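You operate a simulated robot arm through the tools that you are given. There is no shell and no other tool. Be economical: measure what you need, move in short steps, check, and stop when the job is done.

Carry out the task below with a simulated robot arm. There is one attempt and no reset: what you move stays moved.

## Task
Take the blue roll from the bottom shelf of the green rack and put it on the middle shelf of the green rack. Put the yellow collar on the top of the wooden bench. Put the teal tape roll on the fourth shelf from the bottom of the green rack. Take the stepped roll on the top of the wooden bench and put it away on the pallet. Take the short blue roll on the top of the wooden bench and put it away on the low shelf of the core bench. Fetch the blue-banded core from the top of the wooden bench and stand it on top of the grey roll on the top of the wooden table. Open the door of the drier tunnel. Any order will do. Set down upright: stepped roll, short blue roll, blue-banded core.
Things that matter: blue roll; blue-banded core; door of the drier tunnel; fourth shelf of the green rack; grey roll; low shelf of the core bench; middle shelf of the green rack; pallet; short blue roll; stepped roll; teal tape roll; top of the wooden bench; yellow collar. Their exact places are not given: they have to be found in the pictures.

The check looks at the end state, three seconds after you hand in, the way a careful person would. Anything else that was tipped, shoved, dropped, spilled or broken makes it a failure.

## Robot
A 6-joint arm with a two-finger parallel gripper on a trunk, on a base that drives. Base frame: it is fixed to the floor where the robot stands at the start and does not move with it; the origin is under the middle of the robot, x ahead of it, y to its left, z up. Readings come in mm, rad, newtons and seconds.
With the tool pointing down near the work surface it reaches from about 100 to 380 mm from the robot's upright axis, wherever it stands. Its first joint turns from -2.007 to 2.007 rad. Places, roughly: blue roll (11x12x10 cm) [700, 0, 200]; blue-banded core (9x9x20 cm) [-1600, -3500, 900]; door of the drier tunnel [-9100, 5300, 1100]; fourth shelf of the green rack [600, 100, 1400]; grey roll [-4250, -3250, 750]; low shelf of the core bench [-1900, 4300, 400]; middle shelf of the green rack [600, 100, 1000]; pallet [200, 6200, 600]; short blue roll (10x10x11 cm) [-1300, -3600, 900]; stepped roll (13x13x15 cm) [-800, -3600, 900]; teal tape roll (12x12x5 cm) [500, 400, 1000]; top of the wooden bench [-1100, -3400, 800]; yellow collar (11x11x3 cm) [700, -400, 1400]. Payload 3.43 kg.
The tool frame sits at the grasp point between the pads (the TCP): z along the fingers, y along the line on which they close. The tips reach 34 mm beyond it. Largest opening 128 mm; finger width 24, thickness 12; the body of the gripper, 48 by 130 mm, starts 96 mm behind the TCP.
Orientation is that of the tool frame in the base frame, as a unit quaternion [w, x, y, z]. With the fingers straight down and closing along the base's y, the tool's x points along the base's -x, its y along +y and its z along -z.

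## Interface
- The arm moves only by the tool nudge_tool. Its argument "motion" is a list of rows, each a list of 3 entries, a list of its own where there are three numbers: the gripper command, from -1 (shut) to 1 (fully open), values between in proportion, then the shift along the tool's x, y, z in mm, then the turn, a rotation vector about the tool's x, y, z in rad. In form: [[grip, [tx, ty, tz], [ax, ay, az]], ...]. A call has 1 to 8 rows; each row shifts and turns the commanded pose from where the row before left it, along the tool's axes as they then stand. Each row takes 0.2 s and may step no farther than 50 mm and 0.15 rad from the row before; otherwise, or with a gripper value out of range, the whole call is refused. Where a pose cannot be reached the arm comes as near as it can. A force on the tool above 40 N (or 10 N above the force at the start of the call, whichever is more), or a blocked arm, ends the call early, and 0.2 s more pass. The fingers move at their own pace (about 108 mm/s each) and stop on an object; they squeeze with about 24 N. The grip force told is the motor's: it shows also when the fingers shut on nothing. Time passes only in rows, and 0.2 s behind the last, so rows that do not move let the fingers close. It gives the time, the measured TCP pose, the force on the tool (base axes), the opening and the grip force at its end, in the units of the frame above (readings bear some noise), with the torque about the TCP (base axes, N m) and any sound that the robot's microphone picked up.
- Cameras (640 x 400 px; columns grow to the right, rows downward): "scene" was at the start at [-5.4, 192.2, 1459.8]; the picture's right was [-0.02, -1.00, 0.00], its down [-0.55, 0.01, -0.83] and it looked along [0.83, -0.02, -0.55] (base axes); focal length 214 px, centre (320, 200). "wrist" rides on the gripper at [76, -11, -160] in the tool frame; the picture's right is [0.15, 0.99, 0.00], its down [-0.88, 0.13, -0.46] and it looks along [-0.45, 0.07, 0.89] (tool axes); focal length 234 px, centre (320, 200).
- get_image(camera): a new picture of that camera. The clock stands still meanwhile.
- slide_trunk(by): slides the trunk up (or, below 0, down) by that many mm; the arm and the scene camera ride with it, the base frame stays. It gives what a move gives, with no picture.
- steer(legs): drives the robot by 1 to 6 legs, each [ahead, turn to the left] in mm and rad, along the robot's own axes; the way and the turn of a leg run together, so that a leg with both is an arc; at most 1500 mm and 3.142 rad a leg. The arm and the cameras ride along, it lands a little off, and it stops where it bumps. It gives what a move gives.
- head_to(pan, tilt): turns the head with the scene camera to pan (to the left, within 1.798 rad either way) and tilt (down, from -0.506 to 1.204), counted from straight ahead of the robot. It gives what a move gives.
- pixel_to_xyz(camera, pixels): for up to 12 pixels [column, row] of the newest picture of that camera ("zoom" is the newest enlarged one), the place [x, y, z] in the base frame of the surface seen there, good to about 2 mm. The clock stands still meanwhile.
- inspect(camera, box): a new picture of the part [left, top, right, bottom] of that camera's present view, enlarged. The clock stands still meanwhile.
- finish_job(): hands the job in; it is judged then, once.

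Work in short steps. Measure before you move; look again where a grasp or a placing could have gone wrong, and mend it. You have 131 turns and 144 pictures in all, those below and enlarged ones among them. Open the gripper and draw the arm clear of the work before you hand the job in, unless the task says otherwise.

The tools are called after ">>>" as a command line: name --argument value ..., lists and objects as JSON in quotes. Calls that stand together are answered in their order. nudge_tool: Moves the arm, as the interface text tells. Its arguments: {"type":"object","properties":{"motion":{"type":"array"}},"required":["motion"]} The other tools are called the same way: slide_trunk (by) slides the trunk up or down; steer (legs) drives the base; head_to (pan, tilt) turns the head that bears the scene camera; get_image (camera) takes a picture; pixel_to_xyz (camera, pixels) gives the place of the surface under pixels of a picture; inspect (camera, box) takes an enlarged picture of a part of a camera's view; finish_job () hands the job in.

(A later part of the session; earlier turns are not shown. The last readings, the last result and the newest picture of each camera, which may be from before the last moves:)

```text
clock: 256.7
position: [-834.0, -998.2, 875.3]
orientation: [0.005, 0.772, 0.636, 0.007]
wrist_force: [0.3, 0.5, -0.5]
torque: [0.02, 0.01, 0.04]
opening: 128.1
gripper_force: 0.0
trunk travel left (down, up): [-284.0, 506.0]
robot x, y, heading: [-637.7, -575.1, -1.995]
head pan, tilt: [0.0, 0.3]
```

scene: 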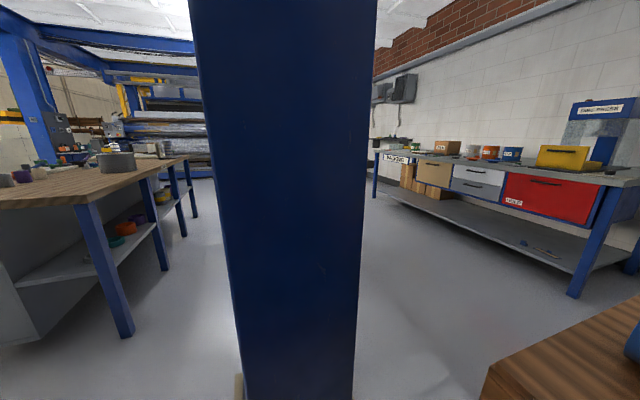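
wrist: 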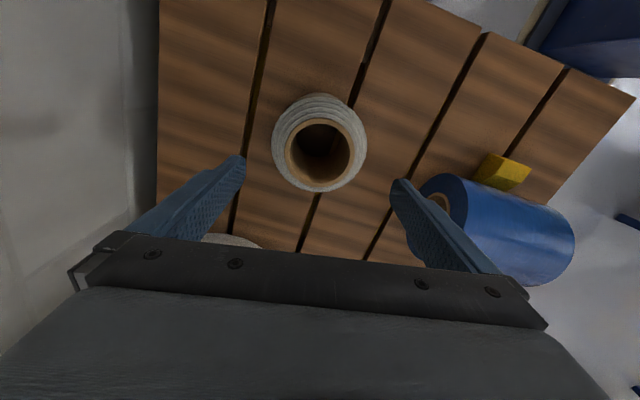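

At (−638,−575). I go to a staging spot in front of the blue-banded core, raise the trunk and look.

>>> steer --legs '[[0, -0.167], [1000, 0], [717, 0], [0, 0.591]]'

>>> slide_trunk --by 300

>>> get_image --camera "scene"

```text
clock: 267.8
position: [-1601.1, -2461.0, 875.1]
orientation: [0.004, 0.615, 0.788, 0.008]
wrist_force: [-1.1, 0.3, 0.0]
torque: [0.01, 0.0, 0.0]
opening: 128.1
gripper_force: 0.2
trunk travel left (down, up): [-284.0, 506.0]
robot x, y, heading: [-1601.6, -1995.5, -1.553]
head pan, tilt: [0.0, 0.3]
```

```text
clock: 270.8
position: [-1601.5, -2461.1, 1175.6]
orientation: [0.003, 0.615, 0.789, 0.008]
wrist_force: [0.5, -0.2, 0.4]
torque: [0.01, 0.0, 0.02]
opening: 128.0
gripper_force: 0.0
trunk travel left (down, up): [-584.0, 206.0]
robot x, y, heading: [-1605.0, -1993.4, -1.553]
head pan, tilt: [0.0, 0.3]
```

```text
49 pictures are left
```

scene: 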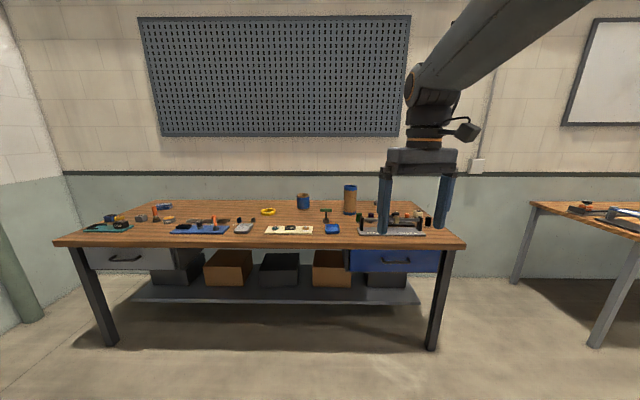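

>>> pixel_to_xyz --camera "scene" --pixels '[[349, 205], [344, 200], [355, 200], [349, 187], [303, 201], [303, 195], [298, 201], [308, 201], [435, 300], [400, 250]]'

>>> steer --legs '[[520, 0]]'

>>> get_image --camera "wrist"

```text
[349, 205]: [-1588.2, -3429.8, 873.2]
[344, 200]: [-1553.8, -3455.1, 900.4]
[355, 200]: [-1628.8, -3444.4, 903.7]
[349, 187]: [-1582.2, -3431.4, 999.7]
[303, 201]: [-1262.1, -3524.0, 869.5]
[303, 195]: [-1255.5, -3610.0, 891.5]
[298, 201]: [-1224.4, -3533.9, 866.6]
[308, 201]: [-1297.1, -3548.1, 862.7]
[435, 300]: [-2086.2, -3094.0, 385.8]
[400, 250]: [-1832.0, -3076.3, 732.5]
```

```text
clock: 273.8
position: [-1590.2, -2976.6, 1176.7]
orientation: [0.003, 0.614, 0.789, 0.008]
wrist_force: [0.1, 0.6, 0.2]
torque: [0.01, 0.0, 0.01]
opening: 127.9
gripper_force: 0.2
trunk travel left (down, up): [-584.0, 206.0]
robot x, y, heading: [-1593.4, -2504.8, -1.551]
head pan, tilt: [0.0, 0.3]
```

```text
48 pictures are left
```

wrist: 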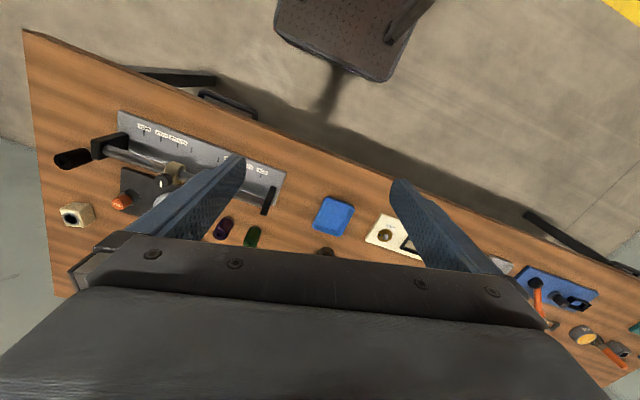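

Core centre ≈(−1590,−3475), top 1000; short blue ≈(−1259,−3573). I drive 260 mm and extend the hand above the core.

>>> steer --legs '[[260, 0]]'

>>> nudge_tool --motion '[[1, [-45.9, -12.7, 0], [0, 0, 0]], [1, [-45.9, -12.7, 0], [0, 0, 0]], [1, [-45.9, -12.7, 0], [0, 0, 0]], [1, [-45.9, -12.7, 0], [0, 0, 0]], [1, [-45.9, -12.7, 0], [0, 0, 0]], [1, [0, 0, 30], [0, 0, 0]], [1, [0, 0, 0], [0, 0, 0]]]'

>>> get_image --camera "wrist"

>>> pixel_to_xyz --camera "wrist" --pixels '[[320, 120], [290, 150], [320, 150], [350, 150], [320, 180], [320, 100]]'

```text
clock: 275.7
position: [-1581.5, -3234.6, 1176.4]
orientation: [0.002, 0.611, 0.792, 0.008]
wrist_force: [-0.9, -1.8, 0.0]
torque: [0.01, -0.01, -0.04]
opening: 127.9
gripper_force: 0.0
trunk travel left (down, up): [-584.0, 206.0]
robot x, y, heading: [-1593.2, -2766.4, -1.543]
head pan, tilt: [0.0, 0.3]
```

```text
clock: 277.3
position: [-1585.1, -3472.2, 1145.4]
orientation: [0.002, 0.611, 0.791, 0.008]
wrist_force: [0.0, 0.2, 0.8]
torque: [0.0, 0.01, -0.03]
opening: 128.0
gripper_force: 0.0
trunk travel left (down, up): [-584.0, 206.0]
robot x, y, heading: [-1594.1, -2767.8, -1.547]
head pan, tilt: [0.0, 0.3]
```

```text
47 pictures are left
```

wrist: 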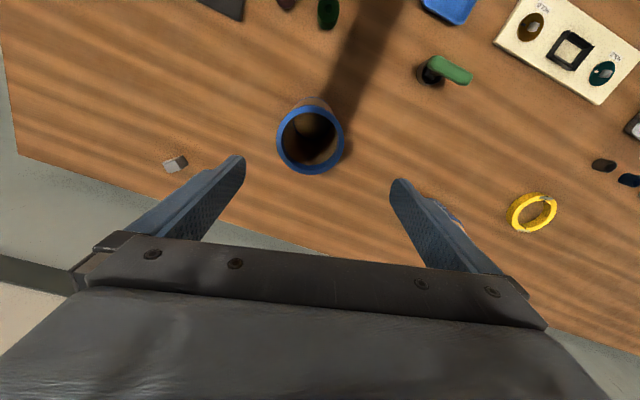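

```text
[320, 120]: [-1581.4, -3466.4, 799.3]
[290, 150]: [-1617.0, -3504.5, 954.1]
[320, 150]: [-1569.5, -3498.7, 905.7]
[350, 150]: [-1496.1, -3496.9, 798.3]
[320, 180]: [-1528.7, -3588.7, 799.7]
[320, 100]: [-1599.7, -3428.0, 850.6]
```

>>> pixel_to_xyz --camera "wrist" --pixels '[[279, 141], [342, 141], [311, 108], [311, 172], [287, 120], [335, 120]]'

```text
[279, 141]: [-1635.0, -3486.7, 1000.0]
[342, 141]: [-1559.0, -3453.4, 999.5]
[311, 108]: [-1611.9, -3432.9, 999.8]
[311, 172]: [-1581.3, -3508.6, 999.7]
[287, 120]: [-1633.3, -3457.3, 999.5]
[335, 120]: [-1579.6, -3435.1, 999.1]
```

Core axis ≈(−1597,−3470). Correct 12 mm, descend to z≈938, close and lift slightly.

>>> nudge_tool --motion '[[1, [4.5, -11.2, 20], [0, 0, 0]], [1, [0, 0, 45], [0, 0, 0]], [1, [0, 0, 45], [0, 0, 0]], [1, [0, 0, 45], [0, 0, 0]], [1, [0, 0, 45], [0, 0, 0]], [1, [0, 0, 8], [0, 0, 0]], [-1, [0, 0, 0], [0, 0, 0]], [-1, [0, 0, 0], [0, 0, 0]]]'

>>> nudge_tool --motion '[[-1, [0, 0, 0], [0, 0, 0]], [-1, [0, 0, -20], [0, 0, 0]], [-1, [0, 0, -30], [0, 0, 0]], [-1, [0, 0, 0], [0, 0, 0]]]'

>>> get_image --camera "wrist"

```text
clock: 279.1
position: [-1594.9, -3467.0, 934.9]
orientation: [0.002, 0.611, 0.792, 0.008]
wrist_force: [-1.1, 0.6, 0.8]
torque: [-0.03, 0.32, -0.02]
opening: 86.4
gripper_force: 23.9
trunk travel left (down, up): [-584.0, 206.0]
robot x, y, heading: [-1592.4, -2766.3, -1.546]
head pan, tilt: [0.0, 0.3]
```

```text
clock: 280.1
position: [-1593.0, -3466.6, 986.5]
orientation: [0.003, 0.611, 0.792, 0.008]
wrist_force: [-0.8, -0.3, -2.3]
torque: [0.02, -0.01, -0.04]
opening: 85.8
gripper_force: 23.6
trunk travel left (down, up): [-584.0, 206.0]
robot x, y, heading: [-1588.9, -2767.3, -1.547]
head pan, tilt: [0.0, 0.3]
```

```text
46 pictures are left
```

wrist: 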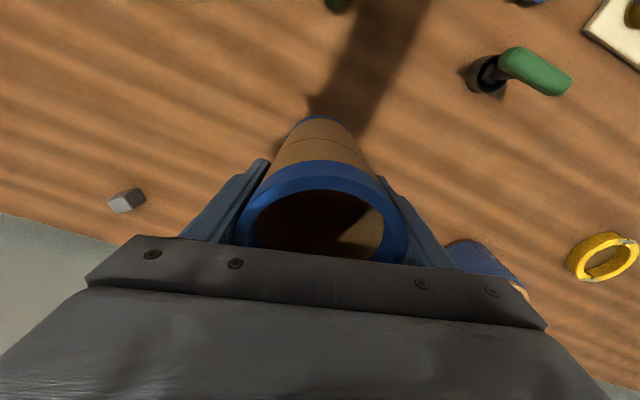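

Core held (86 mm, 2.3 N; bottom 136 mm below TCP). Raise, back off, turn west, and look along the way to the wooden table.

>>> slide_trunk --by 150

>>> steer --legs '[[-700, 0], [0, -1.5]]'

>>> head_to --pan 0.3 --tilt 0.3

>>> get_image --camera "scene"

```text
clock: 281.8
position: [-1595.1, -3469.5, 1134.0]
orientation: [0.002, 0.611, 0.791, 0.009]
wrist_force: [-0.3, 0.7, -2.1]
torque: [0.03, 0.0, 0.0]
opening: 85.9
gripper_force: 23.7
trunk travel left (down, up): [-734.0, 56.0]
robot x, y, heading: [-1588.3, -2768.8, -1.548]
head pan, tilt: [0.0, 0.3]
```

```text
clock: 289.1
position: [-2306.5, -2161.5, 1134.0]
orientation: [0.008, 0.982, 0.187, 0.004]
wrist_force: [0.0, 0.6, -2.2]
torque: [-0.02, 0.0, 0.0]
opening: 85.8
gripper_force: 23.9
trunk travel left (down, up): [-734.0, 56.0]
robot x, y, heading: [-1608.4, -2079.3, -2.995]
head pan, tilt: [0.0, 0.3]
```

```text
clock: 289.9
position: [-2305.6, -2159.7, 1134.3]
orientation: [0.008, 0.982, 0.188, 0.004]
wrist_force: [-0.6, -0.5, -2.0]
torque: [0.02, -0.05, -0.01]
opening: 86.4
gripper_force: 24.1
trunk travel left (down, up): [-734.0, 56.0]
robot x, y, heading: [-1609.1, -2081.3, -2.993]
head pan, tilt: [0.3, 0.3]
```

```text
45 pictures are left
```

scene: 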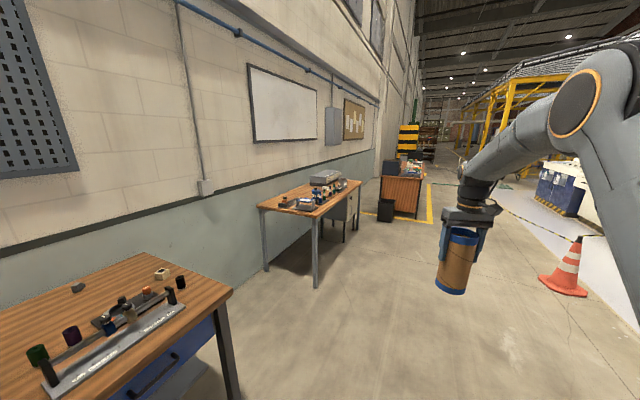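

>>> inspect --camera "scene" --box '[250, 150, 380, 250]'

>>> pixel_to_xyz --camera "scene" --pixels '[[316, 214], [262, 205], [325, 175], [338, 178], [357, 183], [330, 205], [300, 203], [318, 178]]'

```text
4.00 times, centred on (315, 200) of scene
```

zoom: 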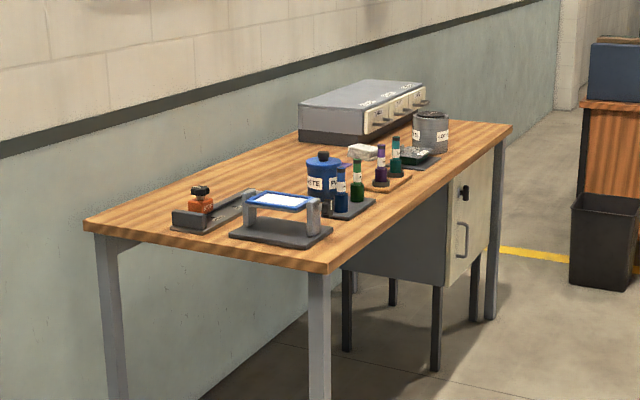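

```text
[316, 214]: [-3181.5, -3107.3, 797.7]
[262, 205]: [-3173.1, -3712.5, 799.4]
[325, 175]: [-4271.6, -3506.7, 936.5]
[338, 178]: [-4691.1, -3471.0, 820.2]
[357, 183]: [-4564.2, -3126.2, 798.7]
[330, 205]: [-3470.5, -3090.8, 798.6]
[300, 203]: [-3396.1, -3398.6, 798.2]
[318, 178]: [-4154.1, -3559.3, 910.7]
```

Table top z≈798, x −3180…−4700, front y≈−3100; grey roll at the far end. Drive to (−4250,−2350) and face the table.

>>> steer --legs '[[0, -0.047], [1330, 0], [1325, 0], [0, 1.45]]'

>>> head_to --pan 0 --tilt 0.5

>>> get_image --camera "scene"

```text
clock: 306.6
position: [-4247.9, -3097.8, 1134.6]
orientation: [0.003, 0.632, 0.775, 0.008]
wrist_force: [0.7, -0.2, -2.2]
torque: [-0.03, 0.04, 0.01]
opening: 86.1
gripper_force: 23.9
trunk travel left (down, up): [-734.0, 56.0]
robot x, y, heading: [-4205.4, -2396.0, -1.597]
head pan, tilt: [0.3, 0.3]
```

```text
clock: 307.4
position: [-4247.8, -3097.7, 1134.7]
orientation: [0.003, 0.633, 0.774, 0.008]
wrist_force: [0.5, -0.3, -2.6]
torque: [0.08, -0.01, -0.01]
opening: 86.0
gripper_force: 24.5
trunk travel left (down, up): [-734.0, 56.0]
robot x, y, heading: [-4204.6, -2391.8, -1.602]
head pan, tilt: [0.0, 0.499]
```

```text
43 pictures are left
```

scene: 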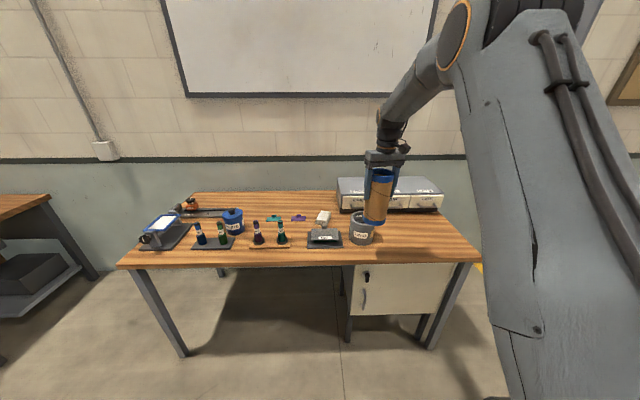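

>>> inspect --camera "scene" --box '[320, 190, 400, 260]'

>>> pixel_to_xyz --camera "scene" --pixels '[[361, 236], [352, 232], [370, 232], [361, 221], [352, 218], [371, 222], [358, 215], [361, 244], [326, 236], [340, 240]]'

>>> get_image --camera "wrist"

```text
5.71 times, centred on (360, 225) of scene
```

zoom: 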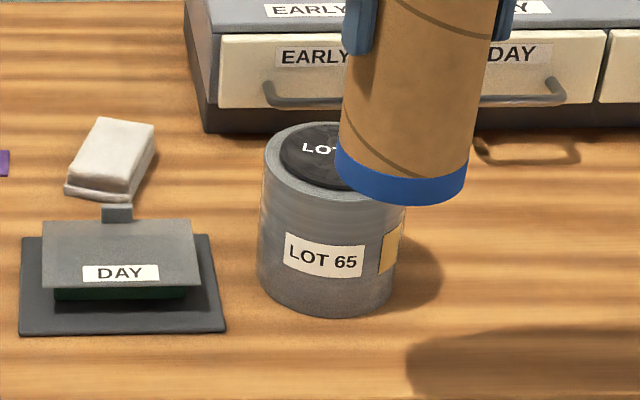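

```text
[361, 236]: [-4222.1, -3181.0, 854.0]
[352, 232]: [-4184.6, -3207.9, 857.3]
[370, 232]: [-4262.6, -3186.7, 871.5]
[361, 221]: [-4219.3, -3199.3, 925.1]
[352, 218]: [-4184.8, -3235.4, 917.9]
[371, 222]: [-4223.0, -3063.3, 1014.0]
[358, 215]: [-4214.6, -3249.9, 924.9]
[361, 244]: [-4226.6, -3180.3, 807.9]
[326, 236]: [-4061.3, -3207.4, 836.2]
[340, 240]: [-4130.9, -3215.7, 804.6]
```

```text
41 pictures are left
```

wrist: 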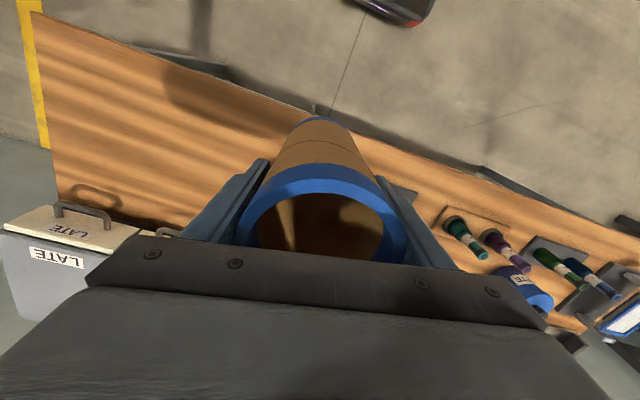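

Grey roll top ≈z 925 (black cap), rim ≈918. I measure more rim points for an accurate centre.

>>> pixel_to_xyz --camera "zoom" --pixels '[[266, 175], [280, 188], [300, 196], [320, 200], [340, 203], [284, 155], [300, 135], [330, 126], [290, 170], [310, 182], [330, 186], [385, 205]]'

```text
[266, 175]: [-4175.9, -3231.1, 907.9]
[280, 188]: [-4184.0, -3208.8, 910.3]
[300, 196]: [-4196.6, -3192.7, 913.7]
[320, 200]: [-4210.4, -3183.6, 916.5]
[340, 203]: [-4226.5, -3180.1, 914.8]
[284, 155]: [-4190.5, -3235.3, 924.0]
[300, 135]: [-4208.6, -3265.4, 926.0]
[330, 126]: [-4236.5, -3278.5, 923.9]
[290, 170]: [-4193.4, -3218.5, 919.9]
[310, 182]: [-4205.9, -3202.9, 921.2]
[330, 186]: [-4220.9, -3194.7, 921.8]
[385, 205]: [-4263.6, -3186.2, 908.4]
```

Grey roll axis ≈(−4235,−3239), r≈60, cap r≈45 at z≈925. I drive 120 mm, then align by readings.

>>> steer --legs '[[120, 0]]'

```text
clock: 308.6
position: [-4251.4, -3216.2, 1134.8]
orientation: [0.003, 0.633, 0.774, 0.008]
wrist_force: [-0.5, 0.9, -2.5]
torque: [0.0, 0.0, -0.01]
opening: 85.9
gripper_force: 23.6
trunk travel left (down, up): [-734.0, 56.0]
robot x, y, heading: [-4210.0, -2518.0, -1.601]
head pan, tilt: [0.0, 0.499]
```

Shift (15.8,−20) mm and lower 55 mm, then check position and view.

>>> nudge_tool --motion '[[-1, [-22.7, 11.5, 0], [0, 0, 0]], [-1, [0, 0, 25], [0, 0, 0]], [-1, [0, 0, 30], [0, 0, 0]], [-1, [0, 0, 0], [0, 0, 0]], [-1, [0, 0, 0], [0, 0, 0]]]'

>>> inspect --camera "scene" --box '[330, 180, 430, 270]'

>>> pixel_to_xyz --camera "zoom" --pixels '[[320, 200], [320, 100], [280, 100], [360, 100], [280, 180], [360, 180], [320, 260]]'

```text
clock: 309.8
position: [-4236.7, -3235.7, 1079.3]
orientation: [0.003, 0.632, 0.775, 0.008]
wrist_force: [-0.3, -0.3, -1.9]
torque: [0.04, 0.01, -0.01]
opening: 86.2
gripper_force: 24.0
trunk travel left (down, up): [-734.0, 56.0]
robot x, y, heading: [-4208.4, -2521.0, -1.601]
head pan, tilt: [0.0, 0.499]
```

```text
4.44 times, centred on (380, 225) of scene
```

zoom: 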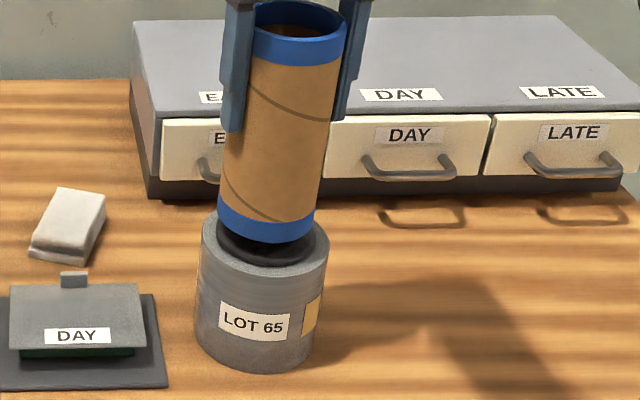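

```text
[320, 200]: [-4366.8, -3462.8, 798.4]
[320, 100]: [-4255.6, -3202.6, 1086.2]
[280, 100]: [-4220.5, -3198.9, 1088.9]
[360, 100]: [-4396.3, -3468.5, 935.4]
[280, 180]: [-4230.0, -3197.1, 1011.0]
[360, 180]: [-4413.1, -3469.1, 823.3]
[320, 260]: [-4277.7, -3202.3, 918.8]
```

The core hangs upright, centred over the cap. Lower the rest in small steps.

>>> nudge_tool --motion '[[-1, [0, 0, 8], [0, 0, 0]], [-1, [0, 0, 5], [0, 0, 0]], [-1, [0, 0, 2], [0, 0, 0]], [-1, [0, 0, 1.5], [0, 0, 0]], [-1, [0, 0, 0], [0, 0, 0]]]'

```text
clock: 311.0
position: [-4236.3, -3235.2, 1062.9]
orientation: [0.004, 0.632, 0.775, 0.008]
wrist_force: [0.2, 1.1, -2.9]
torque: [-0.04, 0.01, 0.02]
opening: 86.1
gripper_force: 24.0
trunk travel left (down, up): [-734.0, 56.0]
robot x, y, heading: [-4204.0, -2519.5, -1.601]
head pan, tilt: [0.0, 0.499]
```

>>> nudge_tool --motion '[[-1, [0, 0, 1.5], [0, 0, 0]], [-1, [0, 0, 1], [0, 0, 0]], [-1, [0, 0, 0], [0, 0, 0]]]'

```text
clock: 311.8
position: [-4235.1, -3234.2, 1059.7]
orientation: [0.003, 0.633, 0.774, 0.008]
wrist_force: [-0.6, 0.0, 2.3]
torque: [-0.05, 0.16, -0.04]
opening: 86.1
gripper_force: 23.9
trunk travel left (down, up): [-734.0, 56.0]
robot x, y, heading: [-4208.2, -2516.3, -1.601]
head pan, tilt: [0.0, 0.499]
```

Contact. Open, rise 170 mm straight up, and check.

>>> nudge_tool --motion '[[0.6, [0, 0, 0], [0, 0, 0]], [1, [0, 0, 0], [0, 0, 0]], [1, [0, 0, -10], [0, 0, 0]], [1, [0, 0, -40], [0, 0, 0]], [1, [0, 0, -40], [0, 0, 0]], [1, [0, 0, -40], [0, 0, 0]], [1, [0, 0, -40], [0, 0, 0]]]'

>>> inspect --camera "scene" --box '[320, 140, 440, 270]'

```text
clock: 313.4
position: [-4238.0, -3233.7, 1231.9]
orientation: [0.003, 0.633, 0.774, 0.008]
wrist_force: [-0.5, -0.1, -0.1]
torque: [0.02, 0.0, -0.02]
opening: 127.9
gripper_force: 0.0
trunk travel left (down, up): [-734.0, 56.0]
robot x, y, heading: [-4210.3, -2517.1, -1.6]
head pan, tilt: [0.0, 0.499]
```

```text
3.08 times, centred on (380, 205) of scene
```

zoom: 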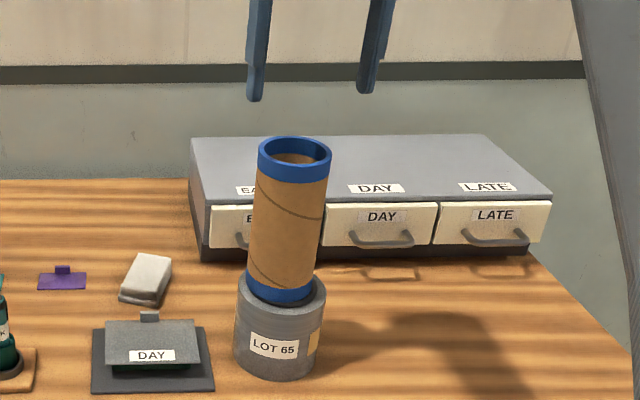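

Blue-banded core stands on the grey roll. Next the short blue roll: back off, square the hand and pitch it to 45°, then drive to a staging spot.

>>> steer --legs '[[-600, 0]]'

>>> nudge_tool --motion '[[1, [0, 0, 0], [0, 0, 0.115]], [1, [0, 0, 0], [0, 0, 0.115]], [1, [0, 0, 0], [0, -0.131, 0]], [1, [0, 0, 0], [0, -0.131, 0]], [1, [0, 0, 0], [0, -0.131, 0]], [1, [0, 0, 0], [0, -0.131, 0]], [1, [0, 0, 0], [0, -0.131, 0]], [1, [0, 0, 0], [0, -0.131, 0]]]'

>>> steer --legs '[[0, 1.572], [1467, 0], [1467, 0], [0, -1.54]]'

>>> slide_trunk --by -200

```text
clock: 316.8
position: [-4215.5, -2637.5, 1233.2]
orientation: [0.003, 0.627, 0.779, 0.008]
wrist_force: [0.1, 0.6, 0.7]
torque: [0.0, -0.02, 0.02]
opening: 128.3
gripper_force: 0.1
trunk travel left (down, up): [-734.0, 56.0]
robot x, y, heading: [-4197.2, -1920.6, -1.583]
head pan, tilt: [0.0, 0.499]
```

```text
clock: 318.6
position: [-4216.6, -2637.5, 1232.3]
orientation: [0.272, 0.661, 0.647, -0.265]
wrist_force: [1.0, 0.7, -0.1]
torque: [-0.02, -0.01, -0.01]
opening: 128.1
gripper_force: 0.1
trunk travel left (down, up): [-734.0, 56.0]
robot x, y, heading: [-4194.3, -1917.1, -1.591]
head pan, tilt: [0.0, 0.499]
```

```text
clock: 340.2
position: [-1347.5, -2852.4, 1232.2]
orientation: [0.263, 0.68, 0.628, -0.273]
wrist_force: [1.0, 0.4, -1.3]
torque: [0.02, 0.05, 0.04]
opening: 128.2
gripper_force: 0.1
trunk travel left (down, up): [-734.0, 56.0]
robot x, y, heading: [-1285.4, -2139.3, -1.646]
head pan, tilt: [0.0, 0.499]
```

```text
clock: 342.3
position: [-1347.8, -2853.1, 1033.6]
orientation: [0.263, 0.68, 0.628, -0.272]
wrist_force: [0.3, 0.7, -0.3]
torque: [0.01, 0.0, 0.04]
opening: 127.8
gripper_force: 0.0
trunk travel left (down, up): [-534.0, 256.0]
robot x, y, heading: [-1286.0, -2135.7, -1.644]
head pan, tilt: [0.0, 0.499]
```

Turn 0.092 toward the roll and drive 640 mm; then a wrist view to measure it.

>>> steer --legs '[[0, 0.092], [640, 0]]'

>>> get_image --camera "wrist"

>>> pixel_to_xyz --camera "wrist" --pixels '[[320, 100], [320, 130], [320, 160], [290, 130], [350, 130], [270, 110], [370, 110]]'

```text
clock: 346.4
position: [-1277.2, -3497.2, 1032.4]
orientation: [0.274, 0.653, 0.656, -0.262]
wrist_force: [-0.5, 0.4, -1.0]
torque: [-0.02, 0.02, 0.02]
opening: 127.8
gripper_force: 0.1
trunk travel left (down, up): [-534.0, 256.0]
robot x, y, heading: [-1276.2, -2781.2, -1.562]
head pan, tilt: [0.0, 0.499]
```

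```text
38 pictures are left
```

wrist: 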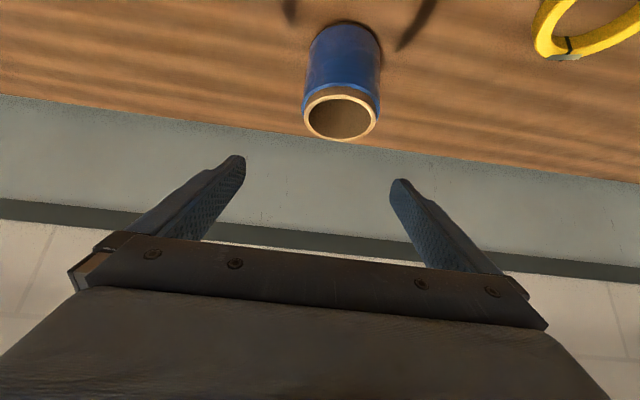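

```text
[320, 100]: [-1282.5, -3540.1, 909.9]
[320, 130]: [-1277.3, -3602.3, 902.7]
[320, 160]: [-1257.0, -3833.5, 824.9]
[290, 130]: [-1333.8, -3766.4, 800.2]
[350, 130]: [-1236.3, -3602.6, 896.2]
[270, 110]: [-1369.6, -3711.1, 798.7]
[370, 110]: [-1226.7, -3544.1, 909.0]
```

Roll centre ≈(−1257,−3573). Align, then approach along the 45° tool axis and close.

>>> nudge_tool --motion '[[1, [36.3, 8.5, 0], [0, 0, 0]], [1, [36.3, 8.5, 0], [0, 0, 0]], [1, [0, 0, 42.5], [0, 0, 0]], [1, [0, 0, 42.5], [0, 0, 0]], [1, [0, 0, 42.5], [0, 0, 0]], [1, [0, 0, 42.5], [0, 0, 0]], [1, [0, 0, 0], [0, 0, 0]]]'

>>> get_image --camera "wrist"

```text
clock: 348.0
position: [-1257.7, -3564.5, 861.4]
orientation: [0.273, 0.653, 0.656, -0.261]
wrist_force: [-0.2, -0.6, -0.1]
torque: [-0.02, 0.03, -0.01]
opening: 128.2
gripper_force: 0.0
trunk travel left (down, up): [-534.0, 256.0]
robot x, y, heading: [-1280.2, -2779.8, -1.564]
head pan, tilt: [0.0, 0.499]
```

```text
37 pictures are left
```

wrist: 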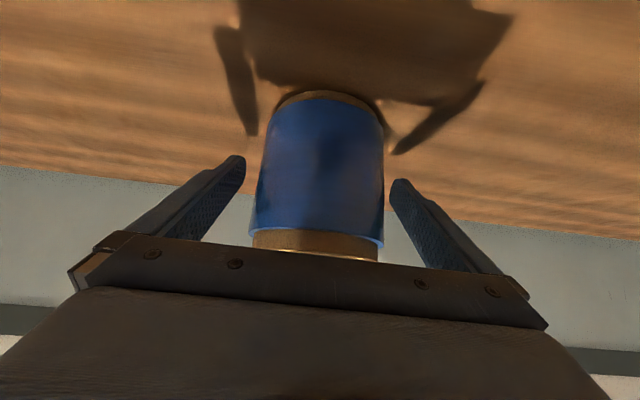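

Roll lies well between the fingers. Close, then lift 60 mm and verify.

>>> nudge_tool --motion '[[-1, [0, 0, 0], [0, 0, 0]], [-1, [0, 0, 0], [0, 0, 0]], [-1, [0, 0, 0], [0, 0, 0]], [-1, [-14, 0, -14], [0, 0, 0]], [-1, [-14, 0, -14], [0, 0, 0]], [-1, [-14, 0, -14], [0, 0, 0]], [-1, [0, 0, 0], [0, 0, 0]]]'

>>> get_image --camera "wrist"

```text
clock: 349.6
position: [-1258.2, -3564.7, 920.3]
orientation: [0.274, 0.653, 0.656, -0.261]
wrist_force: [0.5, -0.3, -2.4]
torque: [0.02, -0.01, -0.02]
opening: 94.6
gripper_force: 23.5
trunk travel left (down, up): [-534.0, 256.0]
robot x, y, heading: [-1277.4, -2782.0, -1.558]
head pan, tilt: [0.0, 0.499]
```

```text
36 pictures are left
```

wrist: 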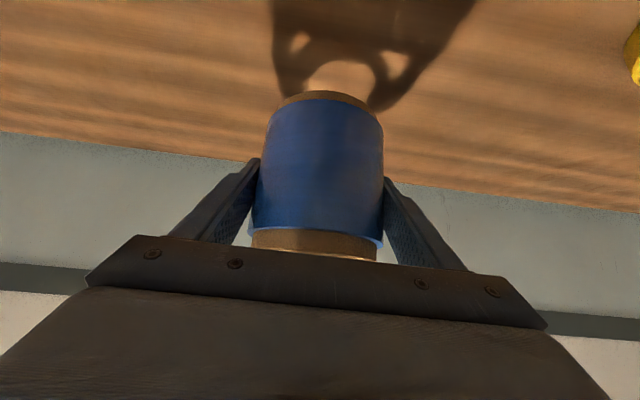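

Held firmly (2.4 N; bottom 63 mm below TCP). The core bench's east end (x≈−984, y 4085–4420) is open to the low shelf, so I'll approach from there. Raise, retract the arm, back off and turn north.

>>> slide_trunk --by 100

>>> nudge_tool --motion '[[-1, [34.2, 0, -33.7], [0, 0, 0]], [-1, [34.2, 0, -33.7], [0, 0, 0]], [-1, [34.2, 0, -33.7], [0, 0, 0]], [-1, [34.2, 0, -33.7], [0, 0, 0]], [-1, [34.2, 0, -33.7], [0, 0, 0]]]'

>>> steer --legs '[[-900, 0], [0, 1.35], [0, 1.35]]'

```text
clock: 351.0
position: [-1257.4, -3564.2, 1020.6]
orientation: [0.273, 0.653, 0.656, -0.262]
wrist_force: [-0.8, -0.4, -2.1]
torque: [-0.02, -0.01, 0.02]
opening: 94.3
gripper_force: 23.7
trunk travel left (down, up): [-634.0, 156.0]
robot x, y, heading: [-1276.4, -2778.3, -1.559]
head pan, tilt: [0.0, 0.499]
```

```text
clock: 352.2
position: [-1262.8, -3328.5, 1021.7]
orientation: [0.274, 0.653, 0.656, -0.262]
wrist_force: [0.3, -1.5, -2.9]
torque: [0.03, -0.03, 0.04]
opening: 94.3
gripper_force: 23.7
trunk travel left (down, up): [-634.0, 156.0]
robot x, y, heading: [-1274.9, -2782.6, -1.562]
head pan, tilt: [0.0, 0.499]
```

```text
clock: 363.6
position: [-1052.3, -1379.7, 1019.7]
orientation: [0.316, -0.492, 0.784, 0.208]
wrist_force: [0.0, -1.1, -2.0]
torque: [0.02, 0.02, -0.03]
opening: 94.2
gripper_force: 24.2
trunk travel left (down, up): [-634.0, 156.0]
robot x, y, heading: [-1281.1, -1877.7, 1.128]
head pan, tilt: [0.0, 0.499]
```

Drive to about (−110,650).

>>> steer --legs '[[0, 0.015], [1395, 0], [1390, 0]]'

```text
clock: 377.2
position: [10.6, 1153.6, 1021.1]
orientation: [0.311, -0.51, 0.772, 0.215]
wrist_force: [0.6, 0.4, -2.6]
torque: [0.01, 0.02, -0.01]
opening: 94.0
gripper_force: 23.8
trunk travel left (down, up): [-634.0, 156.0]
robot x, y, heading: [-191.6, 645.5, 1.18]
head pan, tilt: [0.0, 0.499]
```

Next through the gap.

>>> steer --legs '[[0, -0.279], [873, 0], [0, 0.66]]'

```text
clock: 384.6
position: [348.4, 1885.5, 1021.5]
orientation: [-0.261, 0.655, -0.654, -0.274]
wrist_force: [-0.6, -0.1, -1.6]
torque: [-0.02, -0.01, 0.04]
opening: 94.0
gripper_force: 24.1
trunk travel left (down, up): [-634.0, 156.0]
robot x, y, heading: [358.8, 1337.3, 1.572]
head pan, tilt: [0.0, 0.499]
```

Through the gap cleanly. Drive on to (0,4255) and turn to face the bench end; lower the trunk.

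>>> steer --legs '[[1350, 0], [0, 0.216], [1000, 0], [610, 0], [0, 1.345]]'

>>> slide_trunk --by -400

>>> head_to --pan 0 --tilt 0.3

>>> get_image --camera "scene"

```text
clock: 403.2
position: [-488.5, 4287.3, 1019.7]
orientation: [-0.005, 0.925, -0.031, -0.379]
wrist_force: [-0.3, -0.2, -2.1]
torque: [-0.01, -0.05, -0.01]
opening: 93.4
gripper_force: 24.1
trunk travel left (down, up): [-634.0, 156.0]
robot x, y, heading: [59.8, 4262.4, 3.08]
head pan, tilt: [0.0, 0.499]
```

```text
clock: 407.0
position: [-579.3, 4292.1, 621.4]
orientation: [-0.005, 0.925, -0.031, -0.378]
wrist_force: [0.4, -0.1, -1.7]
torque: [-0.03, -0.01, 0.02]
opening: 93.6
gripper_force: 24.5
trunk travel left (down, up): [-234.0, 556.0]
robot x, y, heading: [56.8, 4263.4, 3.082]
head pan, tilt: [0.0, 0.499]
```

```text
clock: 407.8
position: [-577.5, 4292.2, 621.7]
orientation: [-0.005, 0.925, -0.031, -0.378]
wrist_force: [0.2, -0.6, -2.4]
torque: [0.02, -0.01, -0.01]
opening: 93.8
gripper_force: 23.4
trunk travel left (down, up): [-234.0, 556.0]
robot x, y, heading: [60.5, 4261.2, 3.084]
head pan, tilt: [0.0, 0.3]
```

```text
35 pictures are left
```

scene: 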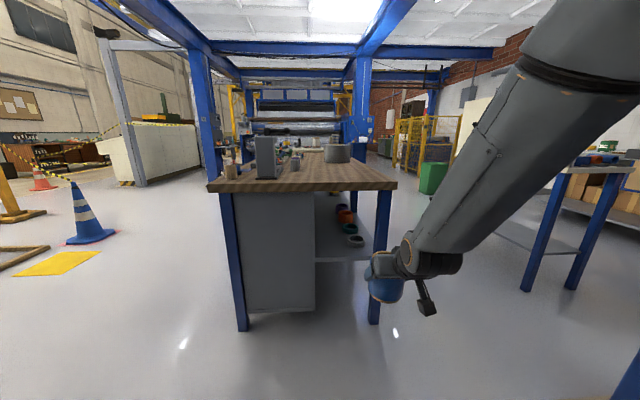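

>>> inspect --camera "scene" --box '[290, 170, 410, 290]'

>>> pixel_to_xyz --camera "scene" --pixels '[[330, 258], [325, 245], [335, 245], [355, 241], [349, 229], [382, 225], [314, 240], [345, 258], [360, 188], [360, 255]]'

```text
3.33 times, centred on (350, 230) of scene
```

zoom: 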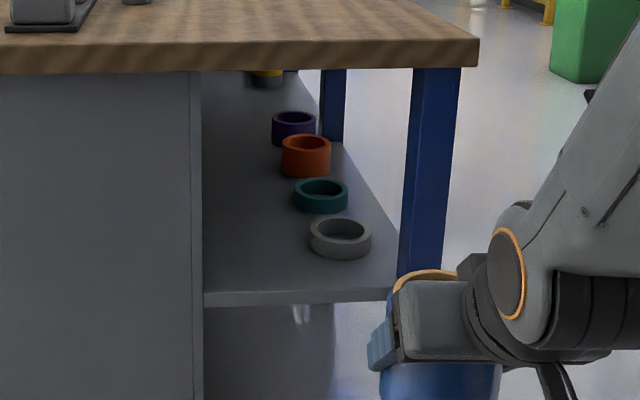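

```text
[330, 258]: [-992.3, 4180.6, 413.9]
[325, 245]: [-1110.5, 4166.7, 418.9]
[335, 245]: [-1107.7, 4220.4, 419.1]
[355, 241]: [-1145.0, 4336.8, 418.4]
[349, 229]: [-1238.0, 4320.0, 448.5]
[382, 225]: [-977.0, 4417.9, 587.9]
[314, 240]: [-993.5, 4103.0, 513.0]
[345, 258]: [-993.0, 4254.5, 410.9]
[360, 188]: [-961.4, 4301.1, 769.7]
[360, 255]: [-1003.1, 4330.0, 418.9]
```

Opening y≈4110–4395, shelf z 419; grey ring at (−1140,4330). I'll place at about (−1060,4205). Lower 117 mm, turn slightly left and drive 330 mm.

>>> slide_trunk --by -115

>>> steer --legs '[[0, 0.11], [310, 0]]'

>>> get_image --camera "scene"

```text
clock: 409.2
position: [-608.7, 4293.4, 506.6]
orientation: [-0.004, 0.926, -0.031, -0.377]
wrist_force: [0.4, 0.4, -1.9]
torque: [0.01, -0.01, -0.01]
opening: 93.6
gripper_force: 23.3
trunk travel left (down, up): [-119.0, 671.0]
robot x, y, heading: [60.5, 4259.8, 3.084]
head pan, tilt: [0.0, 0.3]
```

```text
clock: 411.9
position: [-918.4, 4208.1, 506.6]
orientation: [0.016, 0.926, 0.019, -0.377]
wrist_force: [-0.1, 0.5, -1.7]
torque: [0.03, 0.02, 0.0]
opening: 93.2
gripper_force: 24.1
trunk travel left (down, up): [-119.0, 671.0]
robot x, y, heading: [-250.8, 4247.2, -3.097]
head pan, tilt: [0.0, 0.3]
```

```text
33 pictures are left
```

scene: 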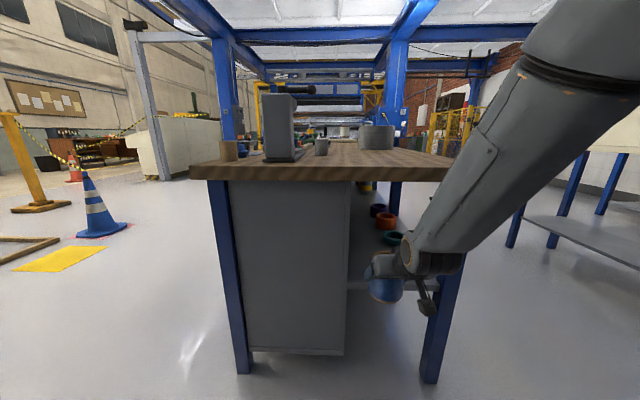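

TCP at (−918,4208,507). Move in 131 mm and lower 20 mm.

>>> nudge_tool --motion '[[-1, [-31.3, -1.5, 30.5], [0, 0, 0]], [-1, [-31.3, -1.5, 30.5], [0, 0, 0]], [-1, [-31.3, -1.5, 30.5], [0, 0, 0]], [-1, [7, 0, 7], [0, 0, 0]], [-1, [6, 0, 6], [0, 0, 0]], [-1, [0, 0, 0], [0, 0, 0]]]'

>>> get_image --camera "wrist"

```text
clock: 413.3
position: [-1049.5, 4204.5, 487.9]
orientation: [0.014, 0.926, 0.017, -0.378]
wrist_force: [-0.4, -0.7, -2.2]
torque: [0.0, 0.0, 0.04]
opening: 93.5
gripper_force: 23.6
trunk travel left (down, up): [-119.0, 671.0]
robot x, y, heading: [-251.9, 4248.4, -3.094]
head pan, tilt: [0.0, 0.3]
```

```text
32 pictures are left
```

wrist: 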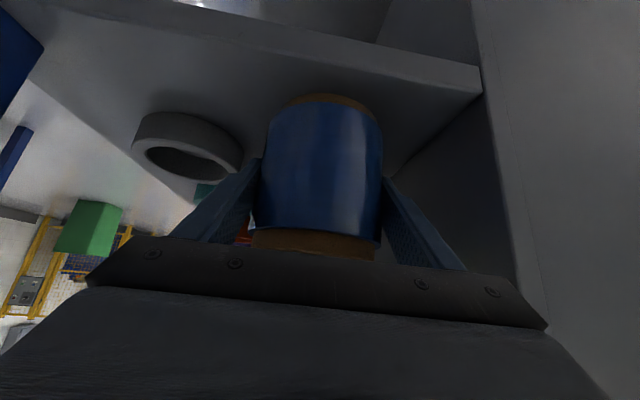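

Clear on both sides. Lower the last few mm until contact.

>>> nudge_tool --motion '[[-1, [1.8, 0, 1.8], [0, 0, 0]], [-1, [1.4, 0, 1.4], [0, 0, 0]], [-1, [1.2, 0, 1.2], [0, 0, 0]], [-1, [0, 0, 0], [0, 0, 0]]]'

```text
clock: 414.3
position: [-1048.8, 4205.0, 482.2]
orientation: [0.015, 0.925, 0.018, -0.379]
wrist_force: [-5.0, 0.6, 8.9]
torque: [0.52, 0.32, 0.16]
opening: 93.5
gripper_force: 23.9
trunk travel left (down, up): [-119.0, 671.0]
robot x, y, heading: [-248.6, 4251.9, -3.096]
head pan, tilt: [0.0, 0.3]
```

Contact. Release, withdraw straight back, and check.

>>> nudge_tool --motion '[[0.6, [0, 0, 0], [0, 0, 0]], [1, [0, 0, 0], [0, 0, 0]], [1, [0, 0, 0], [0, 0, 0]], [1, [14.3, 0, -14], [0, 0, 0]], [1, [28.6, 0, -27.9], [0, 0, 0]], [1, [28.6, 0, -27.9], [0, 0, 0]], [1, [28.6, 0, -27.9], [0, 0, 0]]]'

>>> steer --legs '[[-250, 0]]'

>>> get_image --camera "wrist"

>>> head_to --pan -0.3 --tilt 0.1

>>> get_image --camera "scene"

```text
clock: 415.9
position: [-922.7, 4211.2, 484.1]
orientation: [0.016, 0.926, 0.018, -0.376]
wrist_force: [0.2, -0.5, -0.7]
torque: [0.02, -0.01, 0.05]
opening: 127.9
gripper_force: 0.1
out of reach, approached as far as the arm can: row 7
trunk travel left (down, up): [-119.0, 671.0]
robot x, y, heading: [-252.1, 4247.0, -3.097]
head pan, tilt: [0.0, 0.3]
```

```text
clock: 417.7
position: [-671.2, 4223.9, 483.4]
orientation: [0.015, 0.927, 0.019, -0.376]
wrist_force: [-0.2, 0.4, 0.6]
torque: [-0.01, -0.01, -0.04]
opening: 128.0
gripper_force: 0.0
trunk travel left (down, up): [-119.0, 671.0]
robot x, y, heading: [0.1, 4258.3, -3.098]
head pan, tilt: [0.0, 0.3]
```

```text
31 pictures are left
```

wrist: 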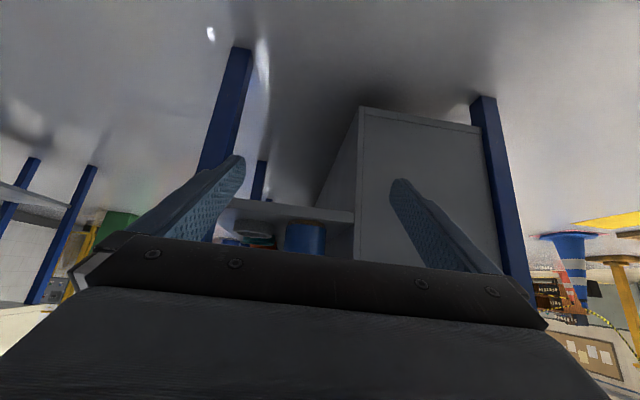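

```text
clock: 418.5
position: [-673.0, 4224.5, 482.7]
orientation: [0.015, 0.926, 0.017, -0.376]
wrist_force: [-0.8, -0.1, -0.5]
torque: [-0.01, 0.0, 0.0]
opening: 127.9
gripper_force: 0.1
trunk travel left (down, up): [-119.0, 671.0]
robot x, y, heading: [-0.0, 4258.1, -3.097]
head pan, tilt: [-0.3, 0.099]
```

```text
30 pictures are left
```

scene: 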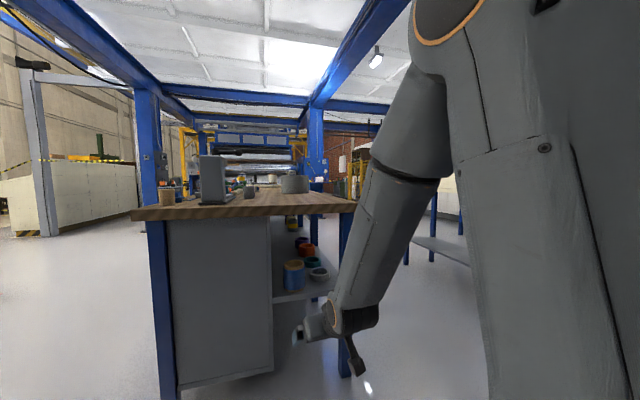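

Short blue roll stands upright on the low shelf. Last: drier tunnel door. I raise the trunk, drive diagonally between bench end and column to the aisle north of the core bench, and look west.

>>> slide_trunk --by 400

>>> steer --legs '[[0, -0.639], [1300, 0], [250, 0], [0, 0.55]]'

>>> head_to --pan 0.1 --tilt 0.15

>>> get_image --camera "scene"

>>> pixel_to_xyz --camera "scene" --pixels '[[320, 200], [250, 200], [200, 250], [320, 230], [380, 220], [290, 180], [350, 180], [400, 180], [320, 160], [150, 200]]'

```text
clock: 422.3
position: [-672.2, 4224.8, 882.6]
orientation: [0.015, 0.926, 0.017, -0.376]
wrist_force: [-0.1, -0.3, 0.0]
torque: [0.0, 0.01, -0.01]
opening: 128.0
gripper_force: 0.1
trunk travel left (down, up): [-519.0, 271.0]
robot x, y, heading: [1.6, 4261.3, -3.094]
head pan, tilt: [-0.3, 0.099]
```

```text
clock: 431.2
position: [-1690.2, 5392.4, 880.5]
orientation: [-0.102, 0.887, -0.275, -0.356]
wrist_force: [-7.9, -11.5, -1.6]
torque: [-0.38, 0.19, 0.44]
opening: 120.2
gripper_force: 0.1
trunk travel left (down, up): [-519.0, 271.0]
robot x, y, heading: [-1131.2, 5021.6, 2.547]
head pan, tilt: [-0.3, 0.099]
stopped in leg 3: the force on the tool passed its limit at 116 N (the readings are from after the stop); the commanded pose is now the measured one
```

```text
clock: 432.1
position: [-1689.4, 5392.0, 880.5]
orientation: [-0.103, 0.886, -0.277, -0.357]
wrist_force: [-7.9, -14.6, -0.8]
torque: [-0.36, 0.16, 0.34]
opening: 118.4
gripper_force: 0.0
trunk travel left (down, up): [-519.0, 271.0]
robot x, y, heading: [-1129.3, 5019.0, 2.549]
head pan, tilt: [0.099, 0.15]
```

```text
29 pictures are left
```

scene: 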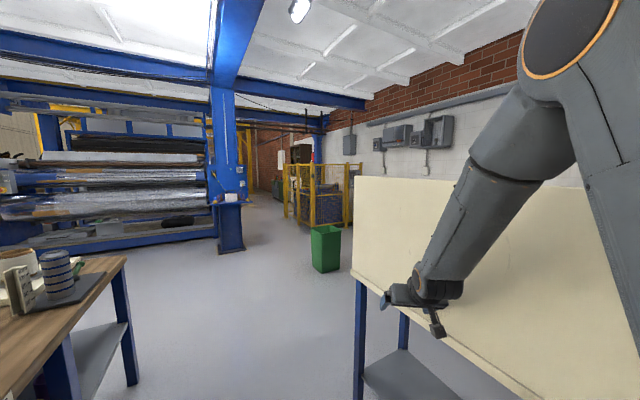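

```text
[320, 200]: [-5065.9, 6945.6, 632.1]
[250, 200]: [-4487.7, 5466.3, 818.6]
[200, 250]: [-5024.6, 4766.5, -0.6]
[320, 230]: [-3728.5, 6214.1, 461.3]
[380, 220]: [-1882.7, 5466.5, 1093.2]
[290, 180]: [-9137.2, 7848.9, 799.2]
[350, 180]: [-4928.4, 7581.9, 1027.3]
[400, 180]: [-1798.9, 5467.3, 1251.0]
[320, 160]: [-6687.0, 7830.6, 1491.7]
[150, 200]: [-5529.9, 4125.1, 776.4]
```

The hand touched a cream panel at y≈5467 (it still stands). I back off at once, turn west, and check the panel.

>>> steer --legs '[[-110, 0], [0, 0.66]]'

>>> head_to --pan -0.6 --tilt 0.25

>>> get_image --camera "scene"

>>> pixel_to_xyz --camera "scene" --pixels '[[240, 300], [280, 300], [320, 250], [250, 200], [200, 200], [180, 220], [120, 200], [100, 230]]'

```text
clock: 435.1
position: [-1707.3, 4897.7, 879.3]
orientation: [0.022, 0.928, 0.035, -0.371]
wrist_force: [0.0, -0.4, 0.2]
torque: [0.02, 0.02, 0.0]
opening: 127.9
gripper_force: 0.0
trunk travel left (down, up): [-519.0, 271.0]
robot x, y, heading: [-1042.9, 4957.3, -3.063]
head pan, tilt: [0.099, 0.15]
```

```text
clock: 436.2
position: [-1708.6, 4898.0, 880.9]
orientation: [0.022, 0.928, 0.034, -0.371]
wrist_force: [1.1, 0.1, 0.0]
torque: [0.01, -0.02, 0.0]
opening: 128.1
gripper_force: 0.1
trunk travel left (down, up): [-519.0, 271.0]
robot x, y, heading: [-1038.7, 4960.3, -3.06]
head pan, tilt: [-0.6, 0.25]
```

```text
28 pictures are left
```

scene: 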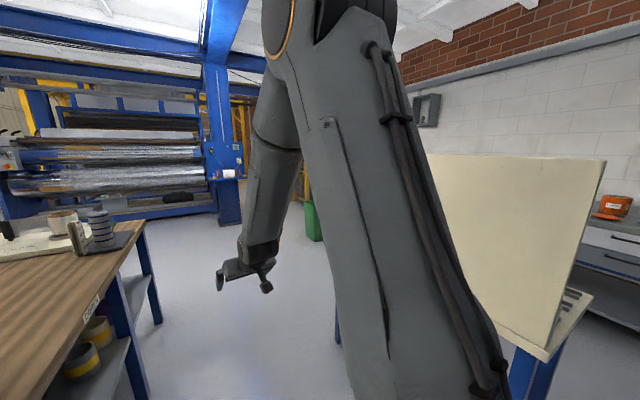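

```text
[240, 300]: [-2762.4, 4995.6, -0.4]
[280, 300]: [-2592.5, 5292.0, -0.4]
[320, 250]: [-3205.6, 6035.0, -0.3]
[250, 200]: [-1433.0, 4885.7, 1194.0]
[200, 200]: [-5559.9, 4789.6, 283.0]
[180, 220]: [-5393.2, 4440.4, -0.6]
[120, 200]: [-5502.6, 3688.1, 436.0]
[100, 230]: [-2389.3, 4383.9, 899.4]
```

Panel still stands. Drive west then north-west between the blue column and the green bin, and look on.

>>> steer --legs '[[0, -0.08], [1400, 0], [260, 0], [0, -0.523], [1400, 0], [500, 0]]'

>>> head_to --pan 0.4 --tilt 0.2

>>> get_image --camera "scene"

>>> pixel_to_xyz --camera "scene" --pixels '[[320, 200], [250, 200], [200, 250], [320, 230], [380, 220], [290, 180], [350, 180], [400, 200], [250, 170], [150, 200], [200, 180], [430, 250]]'

```text
clock: 455.9
position: [-4919.0, 6305.1, 879.1]
orientation: [-0.097, 0.89, -0.264, -0.358]
wrist_force: [-0.3, -0.1, -0.5]
torque: [-0.03, 0.03, 0.02]
opening: 128.0
gripper_force: 0.0
trunk travel left (down, up): [-519.0, 271.0]
robot x, y, heading: [-4347.6, 5946.5, 2.57]
head pan, tilt: [-0.6, 0.25]
```

```text
clock: 457.2
position: [-4917.7, 6305.6, 880.5]
orientation: [-0.098, 0.89, -0.264, -0.358]
wrist_force: [-0.5, -0.5, -0.1]
torque: [-0.01, 0.0, 0.02]
opening: 128.0
gripper_force: 0.0
trunk travel left (down, up): [-519.0, 271.0]
robot x, y, heading: [-4353.1, 5947.0, 2.571]
head pan, tilt: [0.4, 0.201]
```

```text
27 pictures are left
```

scene: 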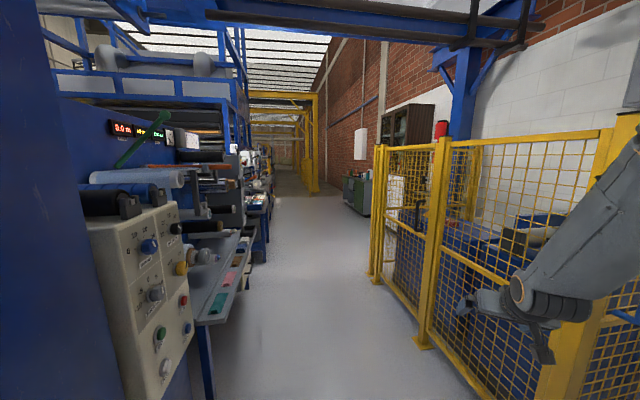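

```text
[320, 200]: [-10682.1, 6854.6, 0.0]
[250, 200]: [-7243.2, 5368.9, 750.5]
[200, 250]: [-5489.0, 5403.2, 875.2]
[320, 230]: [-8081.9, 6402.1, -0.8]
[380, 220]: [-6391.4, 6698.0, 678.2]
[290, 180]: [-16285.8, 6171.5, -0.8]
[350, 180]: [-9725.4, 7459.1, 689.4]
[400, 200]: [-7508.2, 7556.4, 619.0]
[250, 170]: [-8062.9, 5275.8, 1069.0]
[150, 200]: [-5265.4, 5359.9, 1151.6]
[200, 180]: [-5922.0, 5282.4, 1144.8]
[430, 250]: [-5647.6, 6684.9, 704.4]
```

Aisle runs west at y 5450–6680. Turn west and drive 3700 mm, then look left at the tunnel.

>>> steer --legs '[[0, 0.565], [1400, 0], [1400, 0], [900, 0]]'

>>> head_to --pan 0.9 --tilt 0.2

>>> get_image --camera "scene"

>>> pixel_to_xyz --camera "scene" --pixels '[[320, 200], [250, 200], [200, 200], [380, 200], [290, 150], [350, 150], [400, 150], [250, 150], [150, 200]]'

```text
clock: 476.8
position: [-8756.0, 5875.5, 880.1]
orientation: [0.008, 0.928, 0.0, -0.371]
wrist_force: [-0.6, 0.1, 0.1]
torque: [0.0, 0.01, 0.03]
opening: 128.0
gripper_force: 0.1
trunk travel left (down, up): [-519.0, 271.0]
robot x, y, heading: [-8082.5, 5890.0, -3.138]
head pan, tilt: [0.4, 0.201]
```

```text
clock: 477.7
position: [-8756.5, 5876.2, 880.1]
orientation: [0.009, 0.928, 0.001, -0.371]
wrist_force: [-0.1, 0.1, 0.5]
torque: [0.0, 0.01, 0.0]
opening: 128.1
gripper_force: 0.0
trunk travel left (down, up): [-519.0, 271.0]
robot x, y, heading: [-8088.5, 5884.4, -3.128]
head pan, tilt: [0.901, 0.201]
```

```text
26 pictures are left
```

scene: 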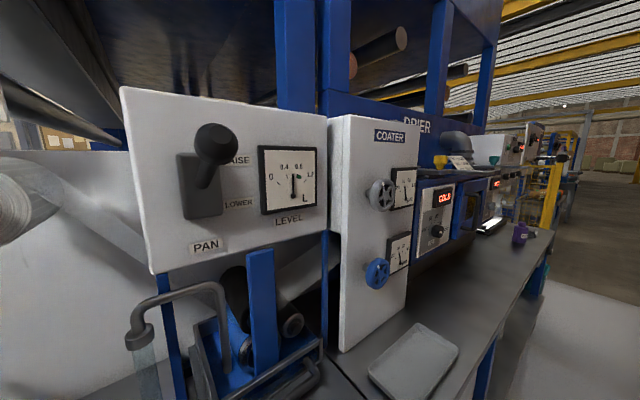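

```text
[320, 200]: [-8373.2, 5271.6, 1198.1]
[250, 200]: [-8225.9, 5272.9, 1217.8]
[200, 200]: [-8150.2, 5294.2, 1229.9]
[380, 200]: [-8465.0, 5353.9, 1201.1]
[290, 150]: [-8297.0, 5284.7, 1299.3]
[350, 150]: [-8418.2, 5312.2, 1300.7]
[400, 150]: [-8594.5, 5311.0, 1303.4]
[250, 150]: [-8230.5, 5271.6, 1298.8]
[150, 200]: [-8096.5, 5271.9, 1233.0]
```

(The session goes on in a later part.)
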